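You operate a simulated robot arm through the tools that you are given. There is no shell and no other tool. Be economical: measure what you need, move in short steps, check, and stop when the job is done.

Carry out the task below with a simulated robot arm. There is one attempt and no reset: what you move stays moved.

Task
Load the thick mango pouch pack into the magazine and jog one pouch into the grippers.
Fine: print facing out, guides in to its size mark, magazine pushed home; the display ends on GRIP OK.

It is judged by the outcome, as a careful person would: the job done as asked, and still so three seconds after it is handed in. It fails if anything else is knocked over, pushed out of place, dropped, spilled or broken.

Robot
A 7-joint arm with a two-finger parallel gripper on a trunk, on a base that drives. Base frame: it is fixed to the floor where the robot stands at the start and does not move with it; the origin is under the middle of the robot, x ahead of it, y to its left, z up. Units: mm, rad, N and s.
With the tool pointing down near the work surface it reaches from about 100 to 720 mm from the robot's upright axis, wherever it stands. Its first joint turns from -2.897 to 2.897 rad. Places, roughly: bed of the magazine [1200, -200, 700]; magazine [1200, -200, 700]; thick corn pouch pack [1250, 1250, 1000]; thick mango pouch pack [1250, 1500, 1000]; thick strawberry pouch pack [1250, 1000, 1000]; white jog button [1000, -100, 1100]. Payload 3.91 kg.
The tool frame sits at the grasp point between the pads (the TCP): z along the fingers, y along the line on which they close. The tips reach 30 mm beyond it. Largest opening 110 mm; finger width 20, thickness 10; the body of the gripper, 48 by 112 mm, starts 55 mm behind the TCP.
Orientation is told as [roll, pitch, yaw] about the base's x, y, z axes, in that order, counted from this pose: with the fingers straight down and closing along the base's y, the tool's x points along the base's -x, its y along +y and its z along -z.

Tools
- The arm moves only by the tool nudge_tool. Its argument "plan" is a list of rows, each a list of 7 numbers: the shift along the tool's x, y, z in units of 40 mm (1.0 is 40 mm), then the turn, a rotation vector about the tool's x, y, z in units of 4 degrees (1.0 is 4 degrees), then the finger opening in mm, from 0 to 110. In form: [[x, y, z, rx, ry, rz, hand], ...]. A call has 1 to 10 rows; each row shifts and turns the commanded pose from where the row before left it, along the tool's axes as they then stand. A call with a number of a shift or a turn outside -1 to 1 is refused whole. Each row takes 0.2 s and may step no farther than 50 mm and 0.15 rad from the row before; otherwise, or with a gripper value out of range, the whole call is refused. A pose out of reach is approached as far as the arm can. The call stops where the force on the tool passes 50 N (or 10 N more than at its start, if that is more) or the arm is blocked; 0.2 s more then pass. The fingers move at their own pace (about 153 mm/s each) and stop on an object; they squeeze with about 39 N. The grip force told is the motor's: it shows also when the fingers shut on nothing. Time passes only in rows, and 0.2 s behind the last, so rows that do not move let the fingers close. The reply holds the time, the measured pose of the TCP, the force on the tool along the base axes, the opening and the grip force, in the units named above and with some noise, with the torque about the TCP (base axes, N m) and any sound that the robot's microphone picked up.
- Cameras (640 x 400 px; columns grow to the right, rows downward): "scene" is now at [9.6, 118.2, 1340.3]; the picture's right is [-0.35, -0.94, 0.00], its down [-0.49, 0.18, -0.85] and it looks along [0.80, -0.29, -0.52] (base axes); focal length 287 px, centre (320, 200). "wrist" rides on the gripper at [77, 7, -114] in the tool frame; the picture's right is [-0.09, 1.00, 0.00], its down [-0.80, -0.07, -0.59] and it looks along [-0.59, -0.05, 0.80] (tool axes); focal length 270 px, centre (320, 200). There is no depth. A picture from a camera that has moved, and an enlarged one, comes with that camera's place and axes in the base frame and with its lens.
- snapshot(camera): a new picture of that camera. The clock stands still meanwhile.
- lift_body(by): slides the trunk up (or, below 0, down) by that many mm; the arm and the scene camera ride with it, the base frame stays. It gives what a move gives, with no picture.
- drive_base(legs): drives the robot by 1 to 6 legs, each [ahead, turn to the left] in mm and rad, along the robot's own axes; the way and the turn of a leg run together, so that a leg with both is an arc; at most 1500 mm and 3.142 rad a leg. The arm and the cameras ride along, it lands a little off, and it stops where it bumps. It gives what a move gives.
- turn_head(pan, tilt): turns the head with the scene camera to pan (to the left, within 2.705 rad either way) and tilt (down, from -0.506 to 1.204), counted from straight ahead of the robot. It gives what a move gives.
- close_up(camera, box): a new picture of the part [left, top, right, bottom] of that camera's present view, enlarged. The clock stands still meanwhile.
- hand_in(): hands the job in; it is judged then, once.

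Go step by step. Nothing tells you exact positions but the pictures and the camera data: compare them with the known pose of the tool, close in by small moves and look again before you grip or let go. The budget is 120 turns and 82 pictures, counting those below and the enlarged ones. Unless the task says otherwise, let go and move clear before handing in, and close with one line.

The tools are called as a command line: name --pt "numbers of a row" for each row, then --argument value for the rest, lists and objects as JSON in quotes. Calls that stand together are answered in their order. nudge_tool: Moves the arm, as the interface text tells. Its arguments: {"type":"object","properties":{"plan":{"type":"array","items":{"type":"array","items":{"type":"number"}}}},"required":["plan"]} The other tools are called the same way: lift_body (by) slides the trunk up or down; drive_base (legs) drives the base; turn_head (pan, tilt) turns the head that bears the scene camera; snapshot (camera) takes a picture; close_up (camera, box) takes an enlarged picture of a part of a camera's view; hand_in () hands the job in.

At the start:

```text
time_s: 0.0
tool_pos: [480.7, 87.6, 918.4]
tcp_rot: [0.001, 0.0, 0.001]
contact_force: [0.2, -0.2, 0.3]
ft_torque: [0.0, 0.01, 0.03]
width: 109.9
grasp_force: 0.1
trunk travel left (down, up): [-300.0, 310.0]
robot x, y, heading: [5.1, 0.7, -0.003]
head pan, tilt: [-0.353, 0.546]
```

scene: 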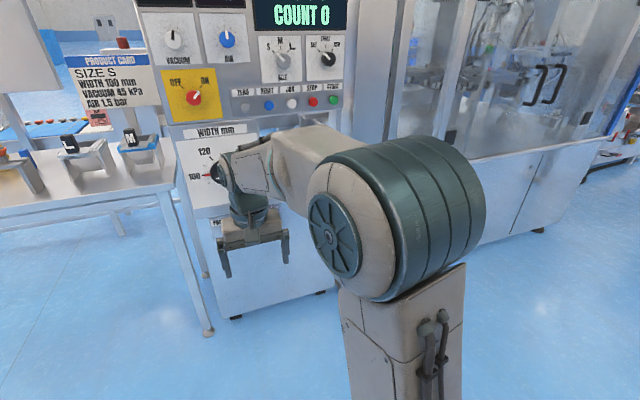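
wrist: 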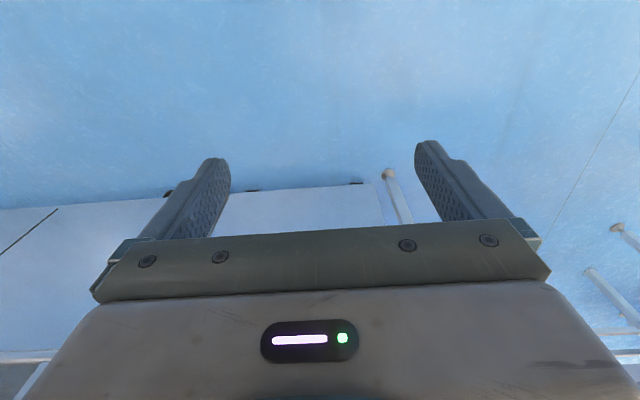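

I see the machine panel ahead, with a product card and a table to its left; the magazine may be hidden behind the arm. I'll take a closer look at the panel and then turn the head towards the packs.

close_up --camera "scene" --box '[140, 0, 360, 140]'

close_up --camera "scene" --box '[0, 30, 220, 220]'

turn_head --pan 0.6 --tilt 0.3

snapshot --camera "scene"

```text
2.86 times, centred on (250, 70) of scene
camera zoom: at [9.6, 118.2, 1340.3], right [-0.35, -0.94, 0.0], down [-0.49, 0.18, -0.85], along [0.8, -0.29, -0.52], focal length 821 px, centre (520, 571)
```

zoom: 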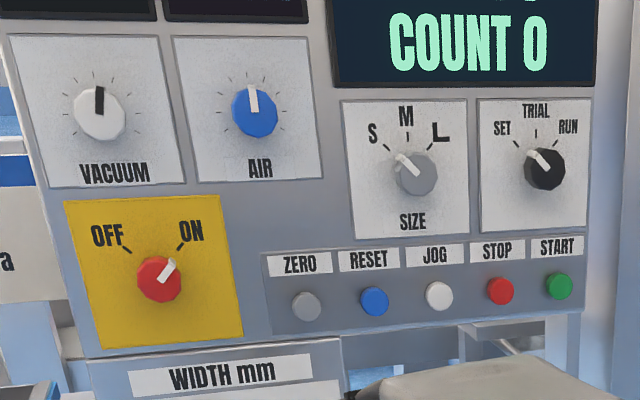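

```text
2.11 times, centred on (110, 125) of scene
camera zoom: at [9.6, 118.2, 1340.3], right [-0.35, -0.94, 0.0], down [-0.49, 0.18, -0.85], along [0.8, -0.29, -0.52], focal length 605 px, centre (762, 358)
```

zoom: 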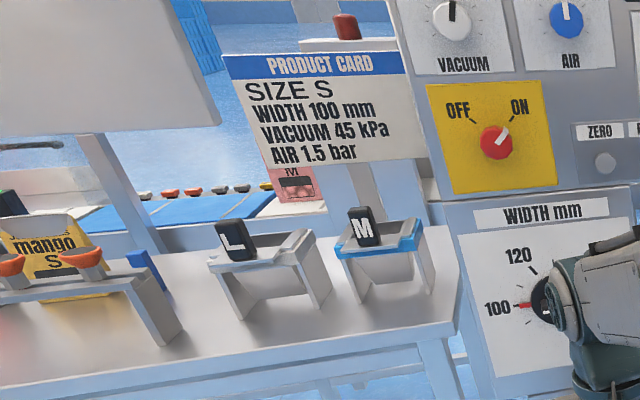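

```text
time_s: 1.2
tool_pos: [478.6, 87.1, 920.2]
tcp_rot: [0.0, 0.0, 0.002]
contact_force: [-0.2, -0.7, -0.3]
ft_torque: [-0.01, -0.01, 0.04]
width: 109.9
grasp_force: 0.0
trunk travel left (down, up): [-300.0, 310.0]
robot x, y, heading: [-1.8, 2.7, 0.002]
head pan, tilt: [0.6, 0.3]
```

```text
77 pictures are left
camera scene: at [2.3, 201.9, 1363.0], right [0.56, -0.83, 0.0], down [-0.24, -0.17, -0.96], along [0.79, 0.54, -0.3], focal length 287 px, centre (320, 200)
```

scene: 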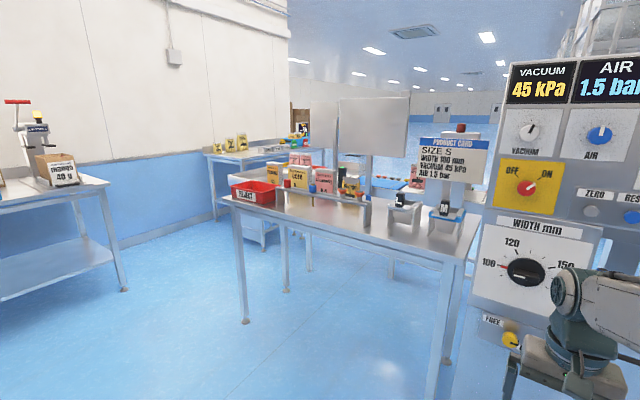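

The table in front holds the packs. I'll enlarge the table and the machine's lower panel.

close_up --camera "scene" --box '[220, 120, 380, 220]'

close_up --camera "scene" --box '[0, 90, 260, 250]'

close_up --camera "scene" --box '[360, 100, 640, 400]'

```text
4.00 times, centred on (300, 170) of scene
camera zoom: at [2.3, 201.9, 1363.0], right [0.56, -0.83, 0.0], down [-0.24, -0.17, -0.96], along [0.79, 0.54, -0.3], focal length 1149 px, centre (400, 320)
```

zoom: 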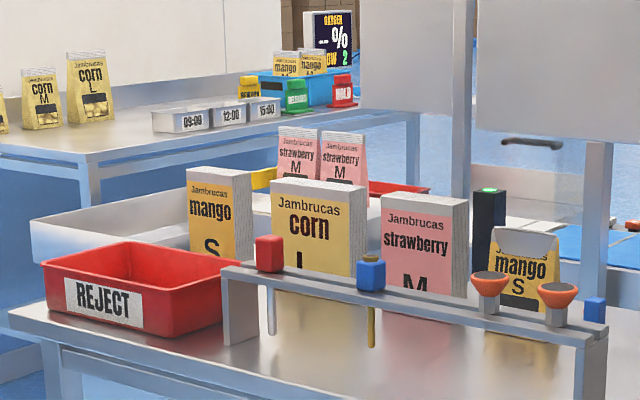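

```text
2.46 times, centred on (130, 170) of scene
camera zoom: at [2.3, 201.9, 1363.0], right [0.56, -0.83, 0.0], down [-0.24, -0.17, -0.96], along [0.79, 0.54, -0.3], focal length 707 px, centre (788, 274)
```

zoom: 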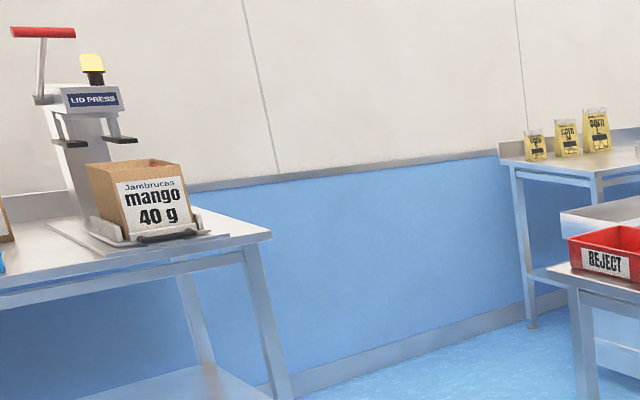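

```text
1.33 times, centred on (500, 250) of scene
camera zoom: at [2.3, 201.9, 1363.0], right [0.56, -0.83, 0.0], down [-0.24, -0.17, -0.96], along [0.79, 0.54, -0.3], focal length 383 px, centre (80, 133)
```

zoom: 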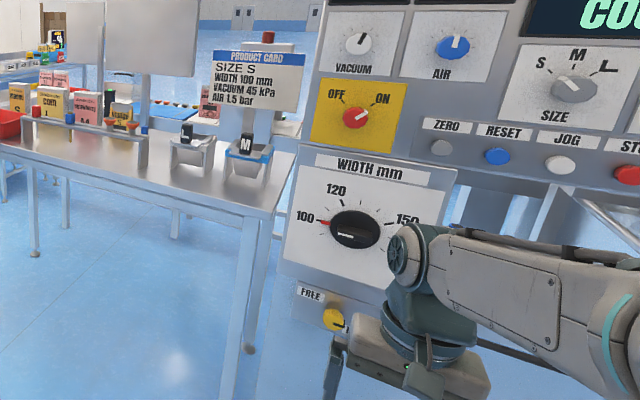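

The mango S pack is the leftmost of the three standing packs and the width dial already shows 100. The arm hides the magazine, so I'll swing the arm left and look again.

nudge_tool --pt "0.3 1 0 0 0 0 110" --pt "0.3 1 0 0 0 0 110" --pt "0.3 1 0 0 0 0 110" --pt "0.3 1 0 0 0 0 110" --pt "0.3 1 0 0 0 0 110" --pt "0.3 1 0 0 0 0 110" --pt "0.3 1 0 0 0 0 110" --pt "0.3 1 0 0 0 0 110" --pt "0.3 1 0 0 0 0 110"

turn_head --pan -0.25 --tilt 0.5

snapshot --camera "scene"

```text
time_s: 3.2
tool_pos: [372.0, 446.8, 920.5]
tcp_rot: [-0.002, 0.001, 0.001]
contact_force: [-0.3, 0.2, -0.3]
ft_torque: [0.03, 0.02, -0.01]
width: 110.0
grasp_force: 0.0
trunk travel left (down, up): [-300.0, 310.0]
robot x, y, heading: [3.7, 0.2, 0.003]
head pan, tilt: [0.6, 0.3]
```

```text
time_s: 4.4
tool_pos: [372.5, 447.8, 919.1]
tcp_rot: [-0.001, 0.001, 0.002]
contact_force: [0.0, -0.2, -0.8]
ft_torque: [-0.01, 0.0, 0.01]
width: 109.8
grasp_force: 0.1
trunk travel left (down, up): [-300.0, 310.0]
robot x, y, heading: [-3.4, 0.6, -0.001]
head pan, tilt: [-0.25, 0.499]
```

```text
73 pictures are left
camera scene: at [13.4, 127.0, 1344.6], right [-0.25, -0.97, 0.0], down [-0.46, 0.12, -0.88], along [0.85, -0.22, -0.48], focal length 287 px, centre (320, 200)
```

scene: 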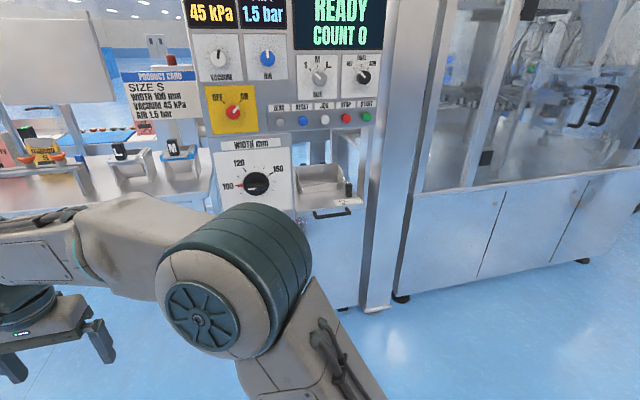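

close_up --camera "scene" --box '[200, 120, 400, 245]'

close_up --camera "scene" --box '[180, 0, 400, 130]'

```text
3.20 times, centred on (300, 182) of scene
camera zoom: at [13.4, 127.0, 1344.6], right [-0.25, -0.97, 0.0], down [-0.46, 0.12, -0.88], along [0.85, -0.22, -0.48], focal length 919 px, centre (384, 256)
```

zoom: 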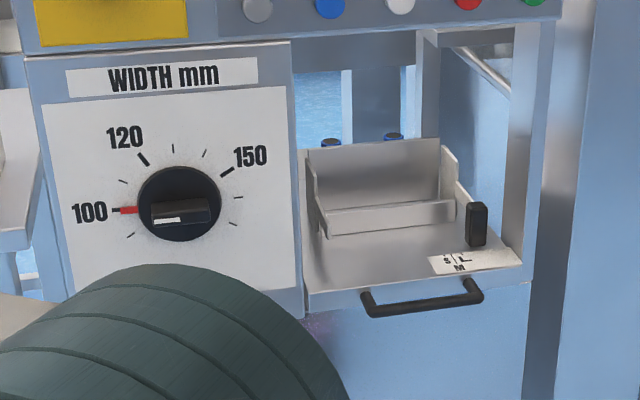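

```text
2.91 times, centred on (290, 65) of scene
camera zoom: at [13.4, 127.0, 1344.6], right [-0.25, -0.97, 0.0], down [-0.46, 0.12, -0.88], along [0.85, -0.22, -0.48], focal length 836 px, centre (407, 593)
```

zoom: 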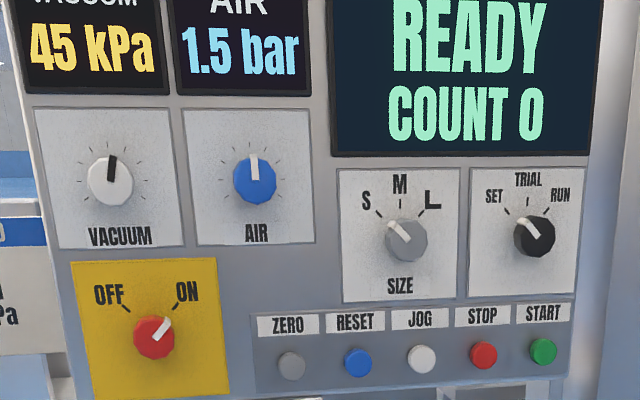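

READY shows, size S and width 100 are set, and the magazine drawer (handle, guides, S/M/L slider with black tab) lies in the recess under the panel. I'll drive to a spot in front of the mango pack and look at it there.

drive_base --legs '[[0, 1.571], [1420, 0], [0, -1.571], [480, 0]]'

turn_head --pan 0.1 --tilt 0.5

snapshot --camera "scene"

```text
time_s: 21.7
tool_pos: [821.6, 1880.9, 920.8]
tcp_rot: [0.0, 0.001, -0.007]
contact_force: [0.0, -0.3, 0.3]
ft_torque: [0.01, 0.01, 0.01]
width: 110.0
grasp_force: 0.1
trunk travel left (down, up): [-300.0, 310.0]
robot x, y, heading: [446.3, 1436.3, -0.013]
head pan, tilt: [-0.25, 0.499]
```

```text
time_s: 22.5
tool_pos: [821.7, 1880.5, 921.3]
tcp_rot: [0.001, 0.001, -0.007]
contact_force: [-0.3, 0.4, -0.3]
ft_torque: [0.01, -0.02, 0.02]
width: 109.8
grasp_force: 0.1
trunk travel left (down, up): [-300.0, 310.0]
robot x, y, heading: [445.6, 1435.6, -0.008]
head pan, tilt: [0.099, 0.499]
```

```text
70 pictures are left
camera scene: at [462.5, 1594.4, 1344.6], right [0.09, -1.0, 0.0], down [-0.48, -0.04, -0.88], along [0.87, 0.08, -0.48], focal length 287 px, centre (320, 200)
```

scene: 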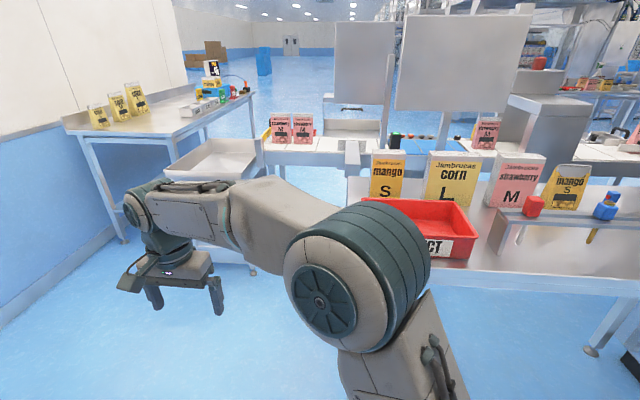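

The mango pack stands just behind the REJECT bin. I'll enlarge it and look through the wrist camera later.

close_up --camera "scene" --box '[340, 130, 500, 270]'

turn_head --pan -0.25 --tilt 0.6

snapshot --camera "scene"

```text
2.86 times, centred on (420, 200) of scene
camera zoom: at [462.5, 1594.4, 1344.6], right [0.09, -1.0, 0.0], down [-0.48, -0.04, -0.88], along [0.87, 0.08, -0.48], focal length 821 px, centre (34, 200)
```

zoom: 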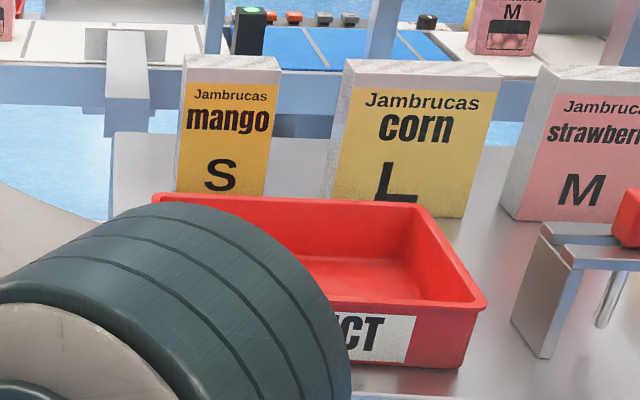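

```text
time_s: 23.4
tool_pos: [821.4, 1880.4, 919.9]
tcp_rot: [0.0, 0.001, -0.006]
contact_force: [0.5, -0.9, 0.1]
ft_torque: [0.01, -0.01, 0.0]
width: 109.9
grasp_force: 0.0
trunk travel left (down, up): [-300.0, 310.0]
robot x, y, heading: [442.1, 1433.9, -0.008]
head pan, tilt: [-0.25, 0.6]
```

```text
68 pictures are left
camera scene: at [457.4, 1563.7, 1335.5], right [-0.25, -0.97, 0.0], down [-0.55, 0.14, -0.83], along [0.8, -0.21, -0.56], focal length 287 px, centre (320, 200)
```

scene: 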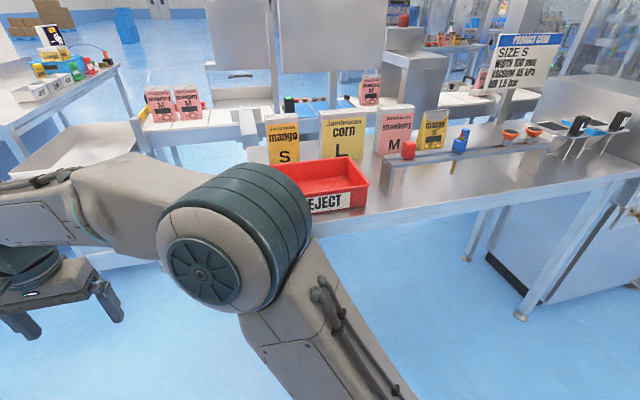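

The mango pack's front face is around (1305, 1457) with its top near z 1040. I plan to grip its narrow edges, fingers pointing forward and about 30° down. I'll lift the trunk, swing the arm to the front and pitch the tool forward.

lift_body --by 150

nudge_tool --pt "0 -1 0 0 0 0 110" --pt "0 -1 0 0 0 0 110" --pt "0 -1 0 0 0 0 110" --pt "0 -1 0 0 0 0 110" --pt "0 -1 0 0 0 0 110" --pt "0 -1 0 0 0 0 110" --pt "0 -1 0 0 0 0 110" --pt "0 -1 0 0 0 0 110" --pt "0 -1 0 0 0 0 110" --pt "0 -1 0 0 0 0 110"

nudge_tool --pt "0 -0.6 0 0 -1 0 110" --pt "0 0 0 0 -1 0 110" --pt "0 0 0 0 -1 0 110" --pt "0 0 0 0 -1 0 110" --pt "0 0 0 0 -1 0 110" --pt "0 0 0 0 -1 0 110" --pt "0 0 0 0 -1 0 110" --pt "0 0 0 0 -1 0 110" --pt "0 0 0 0 -1 0 110" --pt "0 0 0 0 -1 0 110"

nudge_tool --pt "0 0 0 0 -1 0 110" --pt "0 0 0 0 -1 0 110" --pt "0 0 0 0 -1 0 110" --pt "0 0 0 0 -1 0 110" --pt "0 0 0 0 -1 0 110"

snapshot --camera "wrist"

snapshot --camera "scene"

```text
time_s: 25.1
tool_pos: [821.9, 1880.5, 1070.3]
tcp_rot: [0.0, 0.0, -0.006]
contact_force: [0.5, -0.7, -0.6]
ft_torque: [-0.03, 0.0, -0.01]
width: 109.8
grasp_force: 0.1
trunk travel left (down, up): [-450.0, 160.0]
robot x, y, heading: [447.1, 1435.7, -0.008]
head pan, tilt: [-0.25, 0.6]
```

```text
time_s: 27.3
tool_pos: [814.9, 1478.9, 1072.0]
tcp_rot: [0.002, -0.001, -0.008]
contact_force: [-0.1, -0.3, -0.2]
ft_torque: [-0.01, -0.02, 0.0]
width: 109.7
grasp_force: 0.2
trunk travel left (down, up): [-450.0, 160.0]
robot x, y, heading: [441.4, 1433.1, -0.008]
head pan, tilt: [-0.25, 0.6]
```

```text
time_s: 29.5
tool_pos: [818.2, 1456.2, 1070.1]
tcp_rot: [-0.001, -0.7, -0.007]
contact_force: [-0.1, -0.3, -0.6]
ft_torque: [-0.01, 0.01, -0.02]
width: 109.9
grasp_force: 0.1
trunk travel left (down, up): [-450.0, 160.0]
robot x, y, heading: [445.4, 1436.5, -0.006]
head pan, tilt: [-0.25, 0.6]
```

```text
time_s: 30.7
tool_pos: [858.9, 1461.9, 1121.2]
tcp_rot: [-0.003, -1.046, -0.006]
contact_force: [-0.4, 1.0, 0.2]
ft_torque: [0.03, 0.03, 0.01]
width: 110.1
grasp_force: 0.0
out of reach, approached as far as the arm can: row 1, 2, 3, 4, 5
trunk travel left (down, up): [-450.0, 160.0]
robot x, y, heading: [444.5, 1434.8, -0.007]
head pan, tilt: [-0.25, 0.6]
```

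```text
67 pictures are left
camera wrist: at [721.0, 1472.2, 1113.2], right [0.05, 1.0, 0.08], down [-0.11, -0.07, 0.99], along [0.99, -0.06, 0.11], focal length 270 px, centre (320, 200)
```

wrist: 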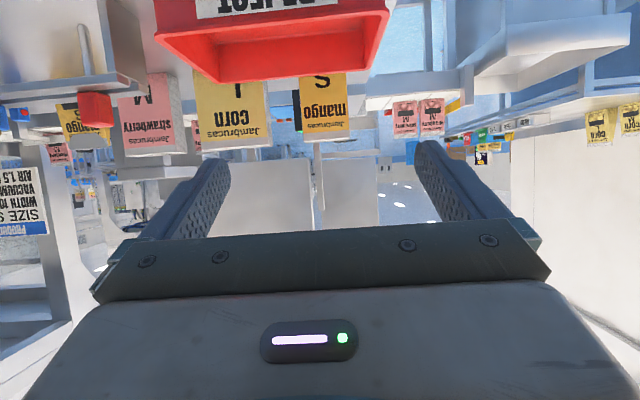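

```text
66 pictures are left
camera scene: at [457.3, 1563.5, 1485.5], right [-0.25, -0.97, 0.0], down [-0.55, 0.14, -0.83], along [0.8, -0.21, -0.56], focal length 287 px, centre (320, 200)
```

scene: 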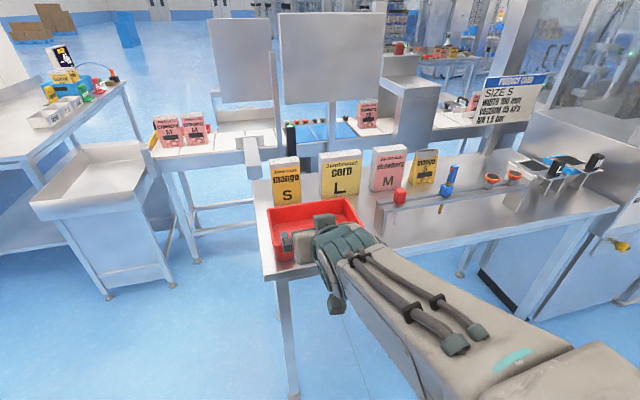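

The tool is now pitched 60° forward, and both views put the pack's front near (1305, 1460) with its top at about 1050. I'll zoom in for its size and the bin's height.

close_up --camera "scene" --box '[240, 130, 400, 270]'

close_up --camera "wrist" --box '[140, 0, 440, 190]'

```text
2.86 times, centred on (320, 200) of scene
camera zoom: at [457.3, 1563.5, 1485.5], right [-0.25, -0.97, 0.0], down [-0.55, 0.14, -0.83], along [0.8, -0.21, -0.56], focal length 821 px, centre (320, 200)
```

zoom: 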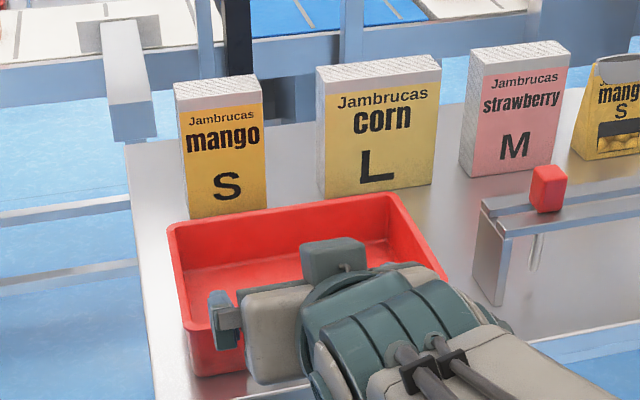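

```text
2.11 times, centred on (290, 95) of wrist
camera zoom: at [721.0, 1472.2, 1113.2], right [0.05, 1.0, 0.08], down [-0.11, -0.07, 0.99], along [0.99, -0.06, 0.11], focal length 569 px, centre (383, 421)
```

zoom: 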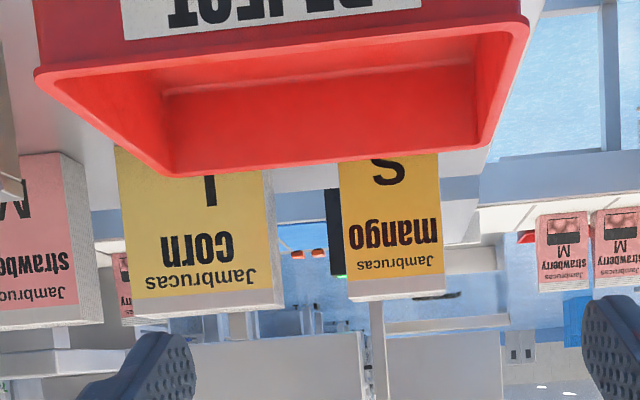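

The pack is about 100 wide, 65 thick and 150 tall, with its front face at x≈1285, centre y≈1461 and top at 1056; the table is at about 905 and the bin rim near 943. I'll drive 230 forward.

drive_base --legs '[[230, 0.007]]'

nudge_tool --pt "0 0 0.5 0 0 0 110" --pt "0 0 0.5 0 0 0 110"

snapshot --camera "wrist"

snapshot --camera "scene"

```text
time_s: 32.4
tool_pos: [1088.7, 1462.7, 1122.3]
tcp_rot: [0.0, -1.045, -0.003]
contact_force: [-0.3, 0.1, 0.1]
ft_torque: [-0.01, 0.01, -0.03]
width: 109.6
grasp_force: 0.1
trunk travel left (down, up): [-450.0, 160.0]
robot x, y, heading: [673.2, 1433.5, -0.011]
head pan, tilt: [-0.25, 0.6]
```

```text
time_s: 33.0
tool_pos: [1123.6, 1463.2, 1101.8]
tcp_rot: [-0.002, -1.043, -0.002]
contact_force: [-0.6, 0.6, -0.5]
ft_torque: [0.02, 0.01, 0.02]
width: 110.1
grasp_force: 0.1
trunk travel left (down, up): [-450.0, 160.0]
robot x, y, heading: [672.6, 1437.2, -0.002]
head pan, tilt: [-0.25, 0.6]
```

```text
63 pictures are left
camera wrist: at [986.0, 1472.0, 1092.8], right [0.05, 1.0, 0.08], down [-0.11, -0.07, 0.99], along [0.99, -0.05, 0.11], focal length 270 px, centre (320, 200)
```

wrist: 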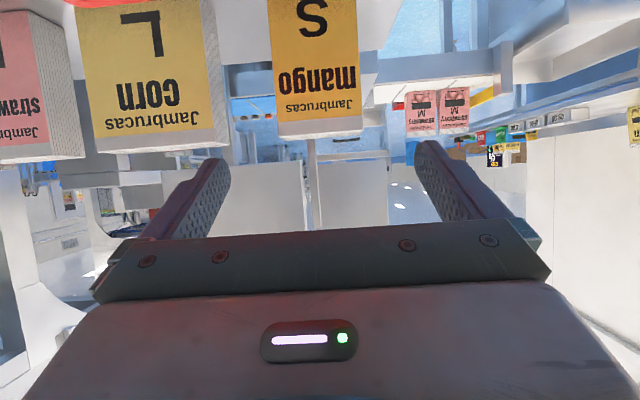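

```text
62 pictures are left
camera scene: at [686.6, 1562.3, 1485.5], right [-0.25, -0.97, 0.0], down [-0.55, 0.14, -0.82], along [0.8, -0.21, -0.57], focal length 287 px, centre (320, 200)
```

scene: 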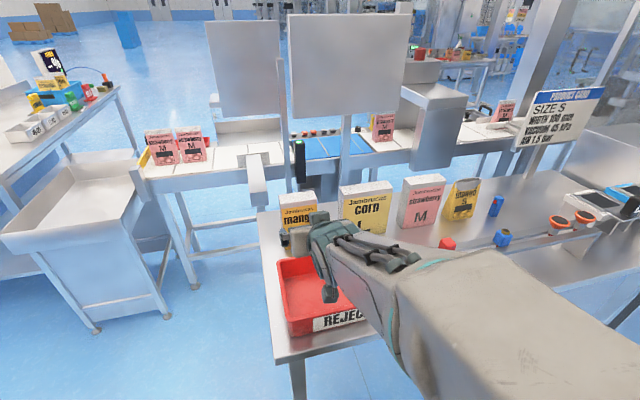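

The pack is centred between the fingers in y. I'll advance most of the way, leaving about 70 mm, and check again.

nudge_tool --pt "-0.16 0 0.9 0 0 0 110" --pt "-0.16 0 0.9 0 0 0 110" --pt "-0.16 0 0.9 0 0 0 110" --pt "-0.16 0 0.9 0 0 0 110"

snapshot --camera "wrist"

close_up --camera "scene" --box '[250, 160, 410, 270]'

```text
time_s: 34.0
tool_pos: [1261.5, 1466.4, 1053.1]
tcp_rot: [0.0, -1.043, -0.001]
contact_force: [0.0, -0.2, -0.7]
ft_torque: [-0.01, 0.0, 0.01]
width: 109.9
grasp_force: 0.1
trunk travel left (down, up): [-450.0, 160.0]
robot x, y, heading: [678.9, 1434.3, -0.006]
head pan, tilt: [-0.25, 0.6]
```

```text
61 pictures are left
camera wrist: at [1123.6, 1473.3, 1044.1], right [0.05, 1.0, 0.08], down [-0.11, -0.07, 0.99], along [0.99, -0.06, 0.11], focal length 270 px, centre (320, 200)
```

wrist: 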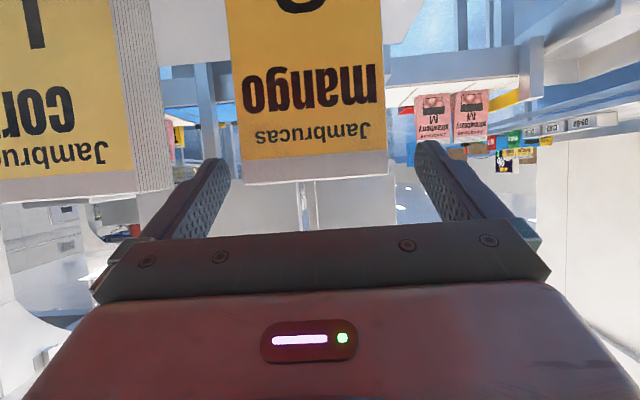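

```text
3.64 times, centred on (330, 215) of scene
camera zoom: at [686.7, 1562.3, 1485.5], right [-0.25, -0.97, 0.0], down [-0.55, 0.14, -0.82], along [0.8, -0.21, -0.57], focal length 1045 px, centre (284, 146)
```

zoom: 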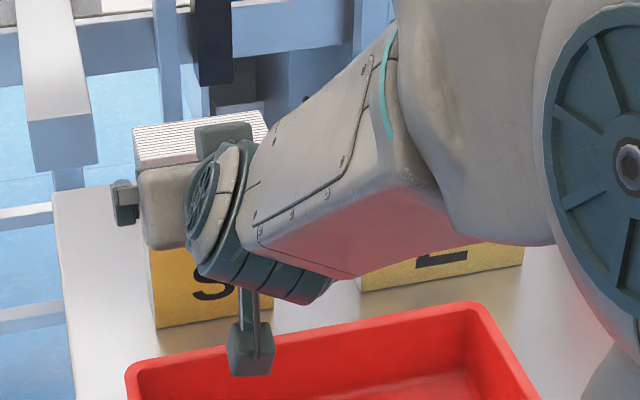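

The front face is around x 1305, y 1460. I'll shift 6 mm right and advance about 70 mm with open fingers.

nudge_tool --pt "0 -0.15 0 0 0 0 110" --pt "0.03 0 0.6 0 0 0 110" --pt "0.03 0 0.6 0 0 0 110" --pt "0 0 0.58 0 0 0 110"

snapshot --camera "wrist"

```text
time_s: 35.0
tool_pos: [1324.4, 1458.0, 1012.2]
tcp_rot: [-0.002, -1.045, -0.001]
contact_force: [1.0, 0.2, -1.6]
ft_torque: [-0.03, -0.01, -0.03]
width: 109.8
grasp_force: 0.1
trunk travel left (down, up): [-450.0, 160.0]
robot x, y, heading: [675.2, 1436.5, -0.001]
head pan, tilt: [-0.25, 0.6]
```

```text
59 pictures are left
camera wrist: at [1184.7, 1466.7, 1003.1], right [0.05, 1.0, 0.08], down [-0.11, -0.07, 0.99], along [0.99, -0.06, 0.11], focal length 270 px, centre (320, 200)
```

wrist: 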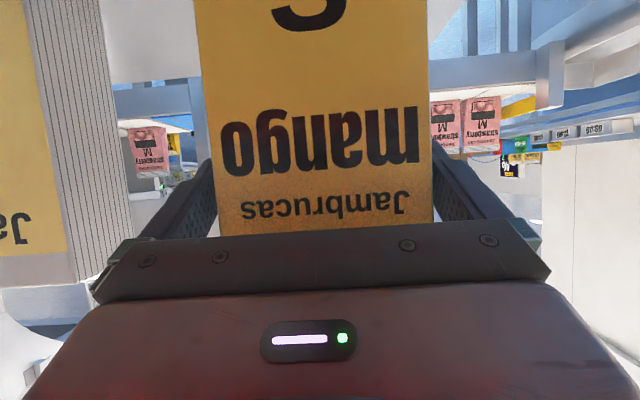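

The pack sits centred between the fingers with no contact, so I'll close on it.

nudge_tool --pt "0 0 0 0 0 0 96" --pt "0 0 0 0 0 0 80" --pt "0 0 0 0 0 0 80" --pt "0 0 0 0 0 0 80"

nudge_tool --pt "-0.4 0 -0.25 0 0 0 80" --pt "-0.4 0 -0.25 0 0 0 80" --pt "-0.4 0 -0.25 0 0 0 80" --pt "-0.4 0 -0.25 0 0 0 80"

snapshot --camera "wrist"

snapshot --camera "scene"

```text
time_s: 36.0
tool_pos: [1322.7, 1458.9, 1012.4]
tcp_rot: [0.0, -1.045, -0.001]
contact_force: [1.4, 0.6, 3.2]
ft_torque: [-0.13, -0.2, 0.06]
width: 99.9
grasp_force: 38.7
trunk travel left (down, up): [-450.0, 160.0]
robot x, y, heading: [674.6, 1436.2, -0.002]
head pan, tilt: [-0.25, 0.6]
```

```text
time_s: 37.0
tool_pos: [1319.0, 1457.2, 1089.2]
tcp_rot: [-0.003, -1.046, -0.002]
contact_force: [-0.8, 0.0, -2.5]
ft_torque: [0.01, 0.01, 0.0]
width: 99.8
grasp_force: 39.1
trunk travel left (down, up): [-450.0, 160.0]
robot x, y, heading: [673.7, 1436.6, -0.002]
head pan, tilt: [-0.25, 0.6]
```

```text
58 pictures are left
camera wrist: at [1180.4, 1465.8, 1080.9], right [0.05, 1.0, 0.08], down [-0.11, -0.07, 0.99], along [0.99, -0.06, 0.11], focal length 270 px, centre (320, 200)
```

wrist: 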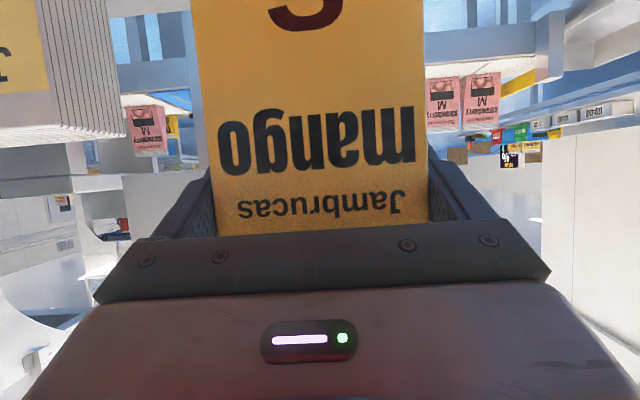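

```text
57 pictures are left
camera scene: at [686.2, 1562.4, 1485.5], right [-0.25, -0.97, 0.0], down [-0.55, 0.14, -0.83], along [0.8, -0.21, -0.56], focal length 287 px, centre (320, 200)
```

scene: 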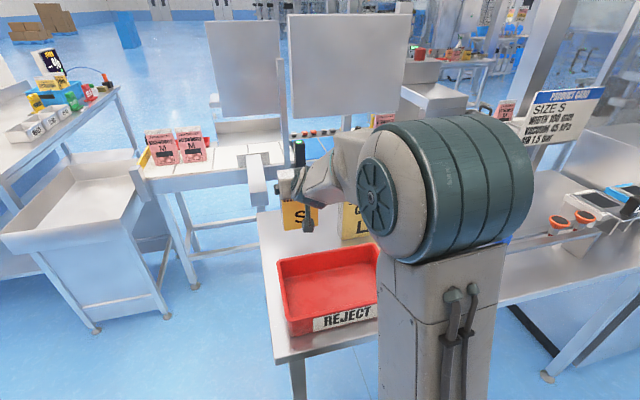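

The pack is held (width 99.9) and lifted clear. I'll raise the trunk a bit, back out and drive over to the magazine.

lift_body --by 40

drive_base --legs '[[-480, 0], [0, -1.571], [900, 0], [740, 0], [0, 1.571]]'

turn_head --pan 0.0 --tilt 0.55

snapshot --camera "scene"

```text
time_s: 37.9
tool_pos: [1320.3, 1458.6, 1128.4]
tcp_rot: [0.0, -1.044, -0.004]
contact_force: [0.0, -0.1, -1.9]
ft_torque: [0.0, 0.01, 0.01]
width: 99.8
grasp_force: 38.9
trunk travel left (down, up): [-490.0, 120.0]
robot x, y, heading: [674.7, 1432.1, -0.001]
head pan, tilt: [-0.25, 0.6]
```

```text
time_s: 56.5
tool_pos: [867.4, -192.0, 1129.0]
tcp_rot: [0.0, -1.044, 0.033]
contact_force: [-0.4, 0.5, -3.0]
ft_torque: [0.01, 0.06, 0.01]
width: 100.0
grasp_force: 38.9
trunk travel left (down, up): [-490.0, 120.0]
robot x, y, heading: [224.2, -239.7, 0.038]
head pan, tilt: [-0.25, 0.6]
```

```text
time_s: 57.2
tool_pos: [868.9, -192.4, 1128.8]
tcp_rot: [-0.001, -1.043, 0.032]
contact_force: [0.5, 0.0, -1.7]
ft_torque: [0.01, 0.03, 0.01]
width: 99.9
grasp_force: 39.0
trunk travel left (down, up): [-490.0, 120.0]
robot x, y, heading: [223.7, -241.3, 0.036]
head pan, tilt: [0.0, 0.55]
```

```text
56 pictures are left
camera scene: at [235.5, -89.2, 1530.0], right [0.03, -1.0, 0.0], down [-0.52, -0.02, -0.85], along [0.85, 0.03, -0.52], focal length 287 px, centre (320, 200)
```

scene: 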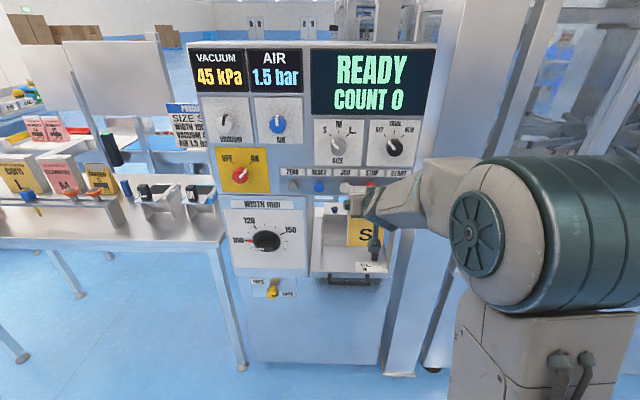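

I'm in front of the machine. I'll straighten the heading and zoom into the magazine, the FREE/LOCK knob and the panel.

drive_base --legs '[[0, -0.036]]'

close_up --camera "scene" --box '[215, 185, 415, 310]'

snapshot --camera "wrist"

```text
time_s: 58.0
tool_pos: [869.5, -216.3, 1129.5]
tcp_rot: [0.0, -1.045, -0.004]
contact_force: [0.5, -0.7, -3.2]
ft_torque: [0.04, 0.02, 0.03]
width: 99.8
grasp_force: 39.2
trunk travel left (down, up): [-490.0, 120.0]
robot x, y, heading: [227.2, -239.4, -0.002]
head pan, tilt: [0.0, 0.55]
```

```text
3.20 times, centred on (315, 248) of scene
camera zoom: at [241.0, -89.9, 1530.0], right [0.0, -1.0, 0.0], down [-0.52, 0.0, -0.85], along [0.85, 0.0, -0.52], focal length 919 px, centre (336, 48)
```

zoom: 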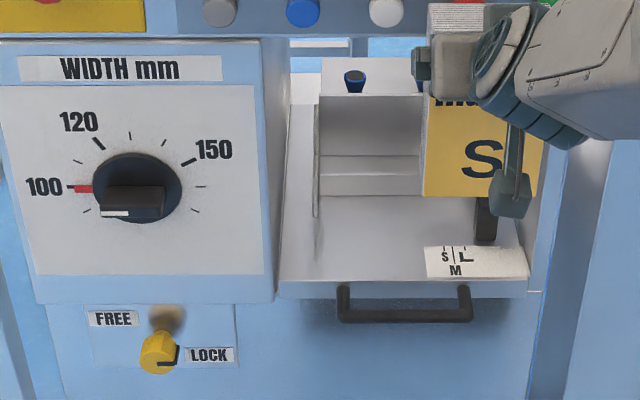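

```text
54 pictures are left
camera wrist: at [730.9, -208.4, 1120.7], right [0.05, 1.0, 0.08], down [-0.11, -0.07, 0.99], along [0.99, -0.06, 0.11], focal length 270 px, centre (320, 200)
```

wrist: 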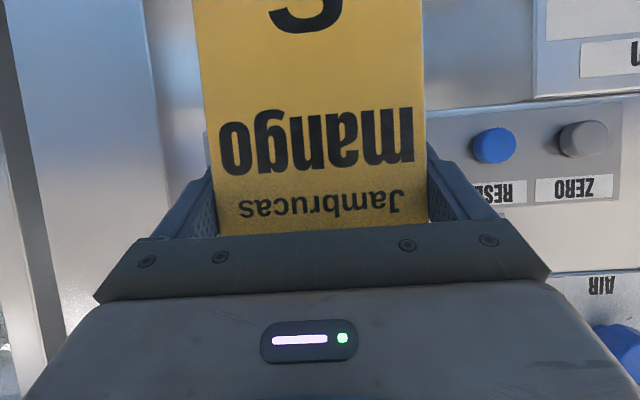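

The FREE/LOCK knob seems to belong to the width dial, which is already on 100. I'll swing the pack aside to the right to view the magazine.

nudge_tool --pt "0 -1 0 0 0 0 80" --pt "0 -1 0 0 0 0 80" --pt "0 -1 0 0 0 0 80" --pt "0 -1 0 0 0 0 80" --pt "0 -1 0 0 0 0 80" --pt "0 -1 0 0 0 0 80"

close_up --camera "scene" --box '[290, 170, 450, 290]'

```text
time_s: 59.4
tool_pos: [868.9, -457.6, 1126.9]
tcp_rot: [-0.002, -1.046, -0.005]
contact_force: [0.2, 0.1, -2.0]
ft_torque: [-0.04, 0.05, 0.02]
width: 99.7
grasp_force: 38.9
trunk travel left (down, up): [-490.0, 120.0]
robot x, y, heading: [222.9, -237.3, -0.007]
head pan, tilt: [0.0, 0.55]
```

```text
3.33 times, centred on (370, 230) of scene
camera zoom: at [241.0, -90.9, 1530.2], right [-0.01, -1.0, 0.0], down [-0.52, 0.0, -0.85], along [0.85, 0.0, -0.52], focal length 958 px, centre (153, 100)
```

zoom: 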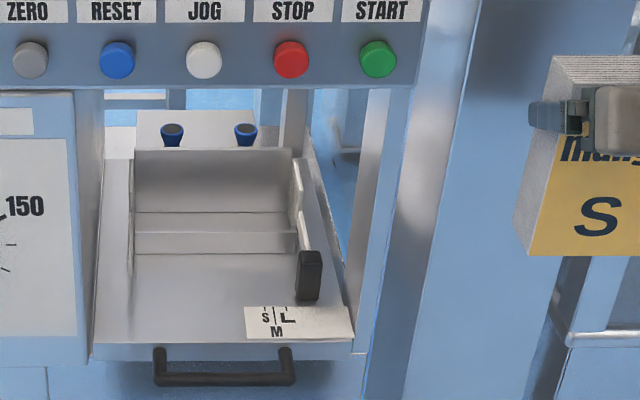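

The magazine has two guides, with a black tab on the right guide sitting past L; S is to its left. I'll lower the trunk for a flatter view into the recess.

lift_body --by -300

turn_head --pan -0.05 --tilt 0.4

snapshot --camera "scene"

close_up --camera "scene" --box '[280, 130, 440, 250]'

```text
time_s: 62.4
tool_pos: [870.2, -455.0, 828.3]
tcp_rot: [0.0, -1.044, -0.004]
contact_force: [-0.4, -0.5, -1.5]
ft_torque: [0.01, 0.01, -0.01]
width: 99.9
grasp_force: 39.2
trunk travel left (down, up): [-190.0, 420.0]
robot x, y, heading: [225.1, -242.7, -0.002]
head pan, tilt: [0.0, 0.55]
```

```text
time_s: 63.1
tool_pos: [869.4, -455.4, 827.7]
tcp_rot: [-0.001, -1.044, -0.004]
contact_force: [-0.2, 1.1, -2.5]
ft_torque: [0.01, -0.01, 0.0]
width: 99.7
grasp_force: 39.5
trunk travel left (down, up): [-190.0, 420.0]
robot x, y, heading: [221.9, -238.4, -0.004]
head pan, tilt: [-0.051, 0.4]
```

```text
52 pictures are left
camera scene: at [243.6, -94.5, 1243.7], right [-0.05, -1.0, 0.0], down [-0.39, 0.02, -0.92], along [0.92, -0.05, -0.39], focal length 287 px, centre (320, 200)
```

scene: 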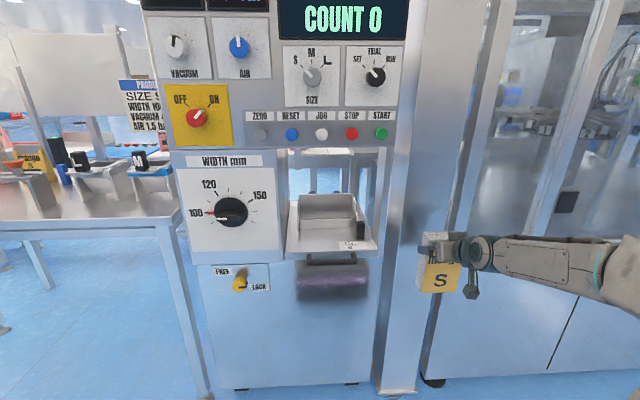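

```text
3.33 times, centred on (360, 190) of scene
camera zoom: at [243.6, -94.5, 1243.7], right [-0.05, -1.0, 0.0], down [-0.39, 0.02, -0.92], along [0.92, -0.05, -0.39], focal length 958 px, centre (187, 233)
```

zoom: 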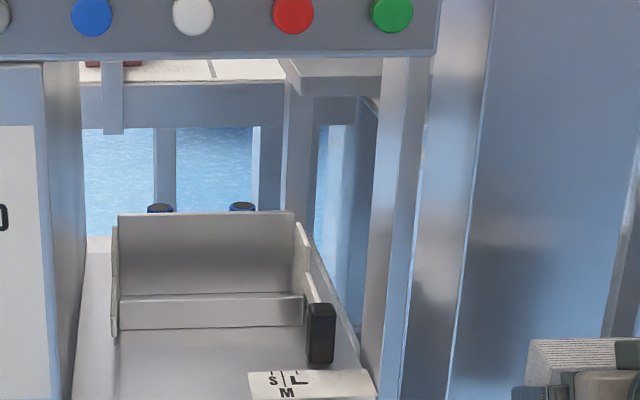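

The magazine has a low lip in front of a tall back plate with guides at the sides. I'll move the pack back and to the right, then drive closer for a precise look.

nudge_tool --pt "0.4 -0.6 -0.7 0 0 0 80" --pt "0.4 -0.6 -0.7 0 0 0 80" --pt "0.4 -0.6 -0.7 0 0 0 80" --pt "0.4 -0.6 -0.7 0 0 0 80" --pt "0.4 -0.6 -0.7 0 0 0 80"

snapshot --camera "scene"

```text
time_s: 64.3
tool_pos: [706.7, -571.0, 828.8]
tcp_rot: [-0.003, -1.044, -0.003]
contact_force: [-0.1, 0.2, -1.8]
ft_torque: [0.05, 0.02, -0.03]
width: 99.8
grasp_force: 39.2
trunk travel left (down, up): [-190.0, 420.0]
robot x, y, heading: [223.2, -237.1, -0.004]
head pan, tilt: [-0.051, 0.4]
```

```text
50 pictures are left
camera scene: at [243.8, -94.4, 1243.8], right [-0.05, -1.0, 0.0], down [-0.39, 0.02, -0.92], along [0.92, -0.05, -0.39], focal length 287 px, centre (320, 200)
```

scene: 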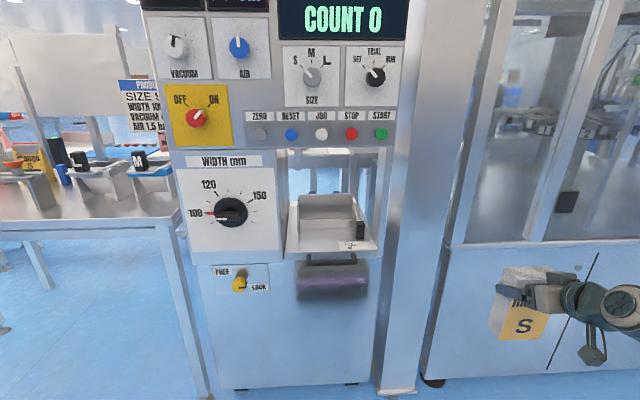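

drive_base --legs '[[250, 0]]'

turn_head --pan -0.12 --tilt 0.65

snapshot --camera "scene"

close_up --camera "scene" --box '[260, 80, 440, 260]'

```text
time_s: 66.2
tool_pos: [961.0, -567.7, 828.7]
tcp_rot: [0.0, -1.047, 0.003]
contact_force: [-1.2, -0.2, -2.3]
ft_torque: [0.01, 0.07, 0.0]
width: 99.8
grasp_force: 39.1
trunk travel left (down, up): [-190.0, 420.0]
robot x, y, heading: [478.5, -241.7, -0.002]
head pan, tilt: [-0.051, 0.4]
```

```text
time_s: 66.9
tool_pos: [961.3, -568.1, 828.1]
tcp_rot: [0.001, -1.044, 0.002]
contact_force: [-0.4, 0.2, -2.3]
ft_torque: [-0.04, 0.0, 0.01]
width: 99.7
grasp_force: 38.4
trunk travel left (down, up): [-190.0, 420.0]
robot x, y, heading: [477.0, -240.9, 0.005]
head pan, tilt: [-0.12, 0.649]
```

```text
49 pictures are left
camera scene: at [487.9, -100.4, 1221.3], right [-0.12, -0.99, 0.0], down [-0.6, 0.07, -0.8], along [0.79, -0.09, -0.6], focal length 287 px, centre (320, 200)
```

scene: 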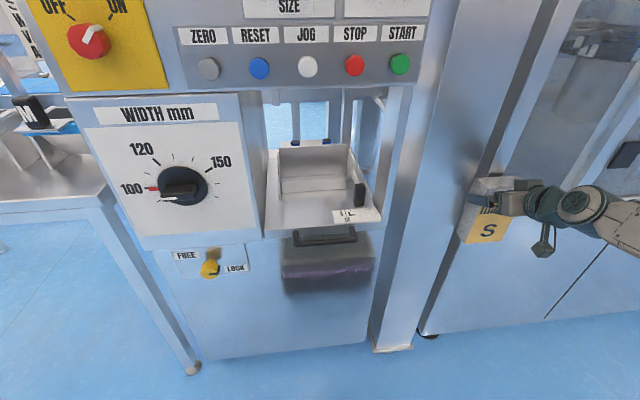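

```text
2.22 times, centred on (350, 170) of scene
camera zoom: at [487.9, -100.4, 1221.3], right [-0.12, -0.99, 0.0], down [-0.6, 0.07, -0.8], along [0.79, -0.09, -0.6], focal length 638 px, centre (253, 267)
```

zoom: 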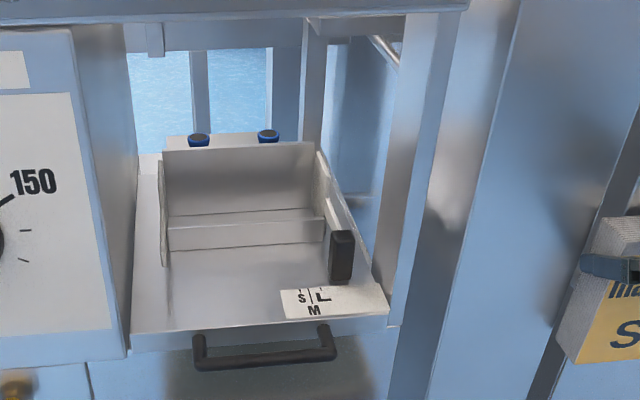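

I need accurate geometry, so I'll take tight zooms from two trunk heights.

close_up --camera "scene" --box '[260, 130, 390, 250]'

lift_body --by 300

turn_head --pan -0.12 --tilt 0.85

snapshot --camera "scene"

```text
3.33 times, centred on (325, 190) of scene
camera zoom: at [487.9, -100.4, 1221.3], right [-0.12, -0.99, 0.0], down [-0.6, 0.07, -0.8], along [0.79, -0.09, -0.6], focal length 958 px, centre (303, 233)
```

zoom: 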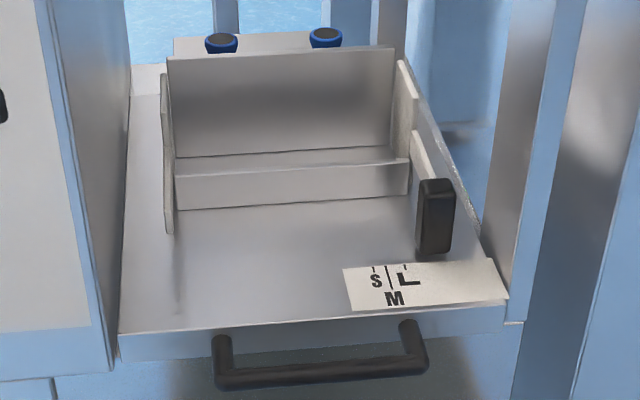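

```text
time_s: 69.9
tool_pos: [960.8, -567.8, 1128.2]
tcp_rot: [0.0, -1.045, 0.001]
contact_force: [-0.8, 0.1, -2.0]
ft_torque: [0.02, 0.01, -0.02]
width: 99.6
grasp_force: 39.0
trunk travel left (down, up): [-490.0, 120.0]
robot x, y, heading: [477.0, -239.6, -0.003]
head pan, tilt: [-0.12, 0.649]
```

```text
time_s: 70.7
tool_pos: [960.7, -568.3, 1128.2]
tcp_rot: [0.001, -1.046, 0.001]
contact_force: [-0.6, 0.3, -2.6]
ft_torque: [-0.01, 0.04, 0.0]
width: 99.6
grasp_force: 39.3
trunk travel left (down, up): [-490.0, 120.0]
robot x, y, heading: [482.1, -236.4, 0.0]
head pan, tilt: [-0.12, 0.85]
```

```text
46 pictures are left
camera scene: at [479.4, -99.4, 1504.7], right [-0.12, -0.99, 0.0], down [-0.75, 0.09, -0.66], along [0.66, -0.08, -0.75], focal length 287 px, centre (320, 200)
```

scene: 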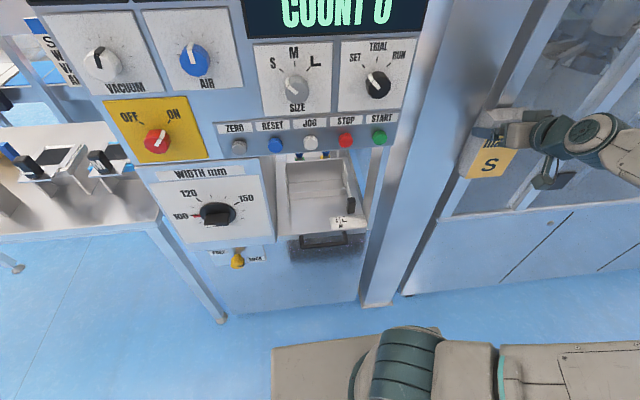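

close_up --camera "scene" --box '[265, 140, 395, 260]'

```text
3.33 times, centred on (330, 200) of scene
camera zoom: at [479.4, -99.4, 1504.7], right [-0.12, -0.99, 0.0], down [-0.75, 0.09, -0.66], along [0.66, -0.08, -0.75], focal length 958 px, centre (287, 200)
```

zoom: 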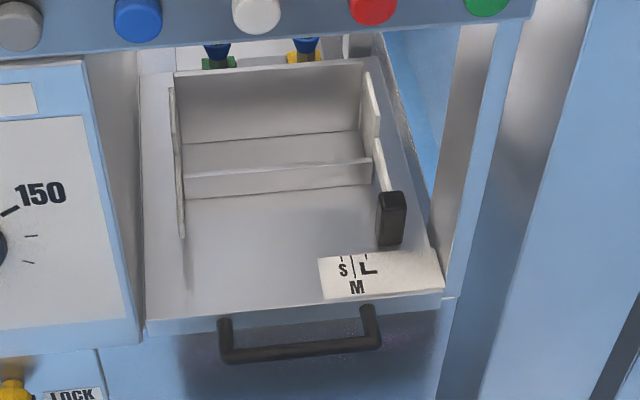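

Triangulating from the two views: bed z≈745, lip at x≈1156 up to z≈778, back plate at x≈1230 (top 846), centre y≈-172, tab at (1070, -276), S mark at y≈-224, panel underside at z≈1079, tray front at x≈1000. I'll lower the trunk and bring the pack in front of the magazine on its centreline.

lift_body --by -230

nudge_tool --pt "0.075 0.99 -0.13 0 0 0 80" --pt "0.075 0.99 -0.13 0 0 0 80" --pt "0.075 0.99 -0.13 0 0 0 80" --pt "0.075 0.99 -0.13 0 0 0 80" --pt "0.075 0.99 -0.13 0 0 0 80" --pt "0.075 0.99 -0.13 0 0 0 80" --pt "0.075 0.99 -0.13 0 0 0 80" --pt "0.075 0.99 -0.13 0 0 0 80" --pt "0.075 0.99 -0.13 0 0 0 80" --pt "0.075 0.99 -0.13 0 0 0 80"

turn_head --pan -0.12 --tilt 0.65

snapshot --camera "scene"

snapshot --camera "wrist"

```text
time_s: 73.1
tool_pos: [960.4, -568.5, 898.6]
tcp_rot: [0.001, -1.045, 0.001]
contact_force: [-0.5, 0.5, -3.1]
ft_torque: [0.01, -0.01, 0.01]
width: 99.8
grasp_force: 39.7
trunk travel left (down, up): [-260.0, 350.0]
robot x, y, heading: [477.5, -236.0, 0.002]
head pan, tilt: [-0.12, 0.85]
```

```text
time_s: 75.3
tool_pos: [910.3, -173.9, 908.7]
tcp_rot: [-0.004, -1.046, 0.004]
contact_force: [0.2, -0.6, -2.4]
ft_torque: [0.01, 0.02, 0.0]
width: 99.6
grasp_force: 39.4
out of reach, approached as far as the arm can: row 7, 8, 9
trunk travel left (down, up): [-260.0, 350.0]
robot x, y, heading: [475.8, -238.8, 0.004]
head pan, tilt: [-0.12, 0.85]
```

```text
time_s: 76.0
tool_pos: [909.3, -173.3, 908.2]
tcp_rot: [0.0, -1.042, 0.003]
contact_force: [-1.0, -1.6, -2.4]
ft_torque: [0.01, 0.02, -0.04]
width: 99.6
grasp_force: 39.4
trunk travel left (down, up): [-260.0, 350.0]
robot x, y, heading: [474.9, -237.4, 0.002]
head pan, tilt: [-0.12, 0.649]
```

```text
44 pictures are left
camera scene: at [487.9, -100.1, 1291.2], right [-0.12, -0.99, 0.0], down [-0.6, 0.07, -0.8], along [0.79, -0.09, -0.61], focal length 287 px, centre (320, 200)
```

scene: 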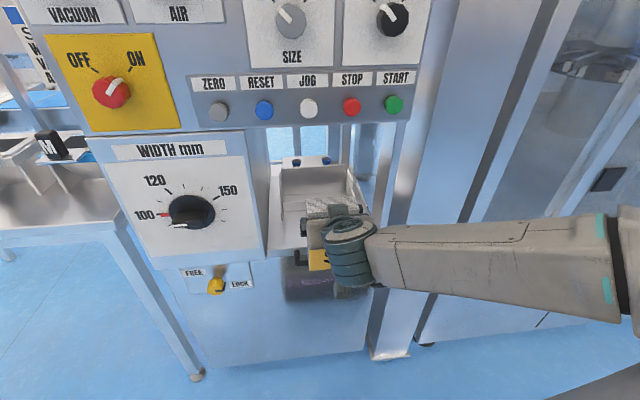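

```text
43 pictures are left
camera wrist: at [772.0, -166.7, 899.8], right [0.04, 1.0, 0.08], down [-0.11, -0.07, 0.99], along [0.99, -0.05, 0.11], focal length 270 px, centre (320, 200)
```

wrist: 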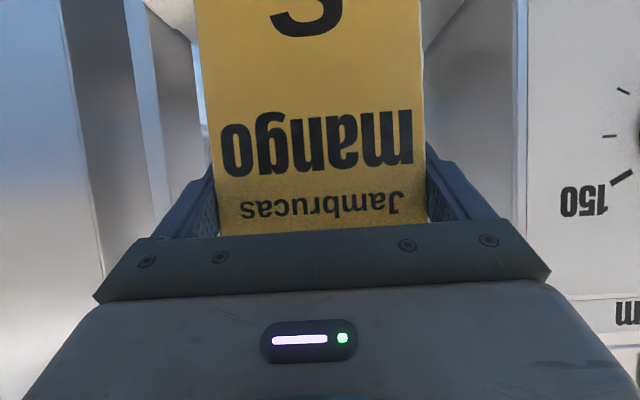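

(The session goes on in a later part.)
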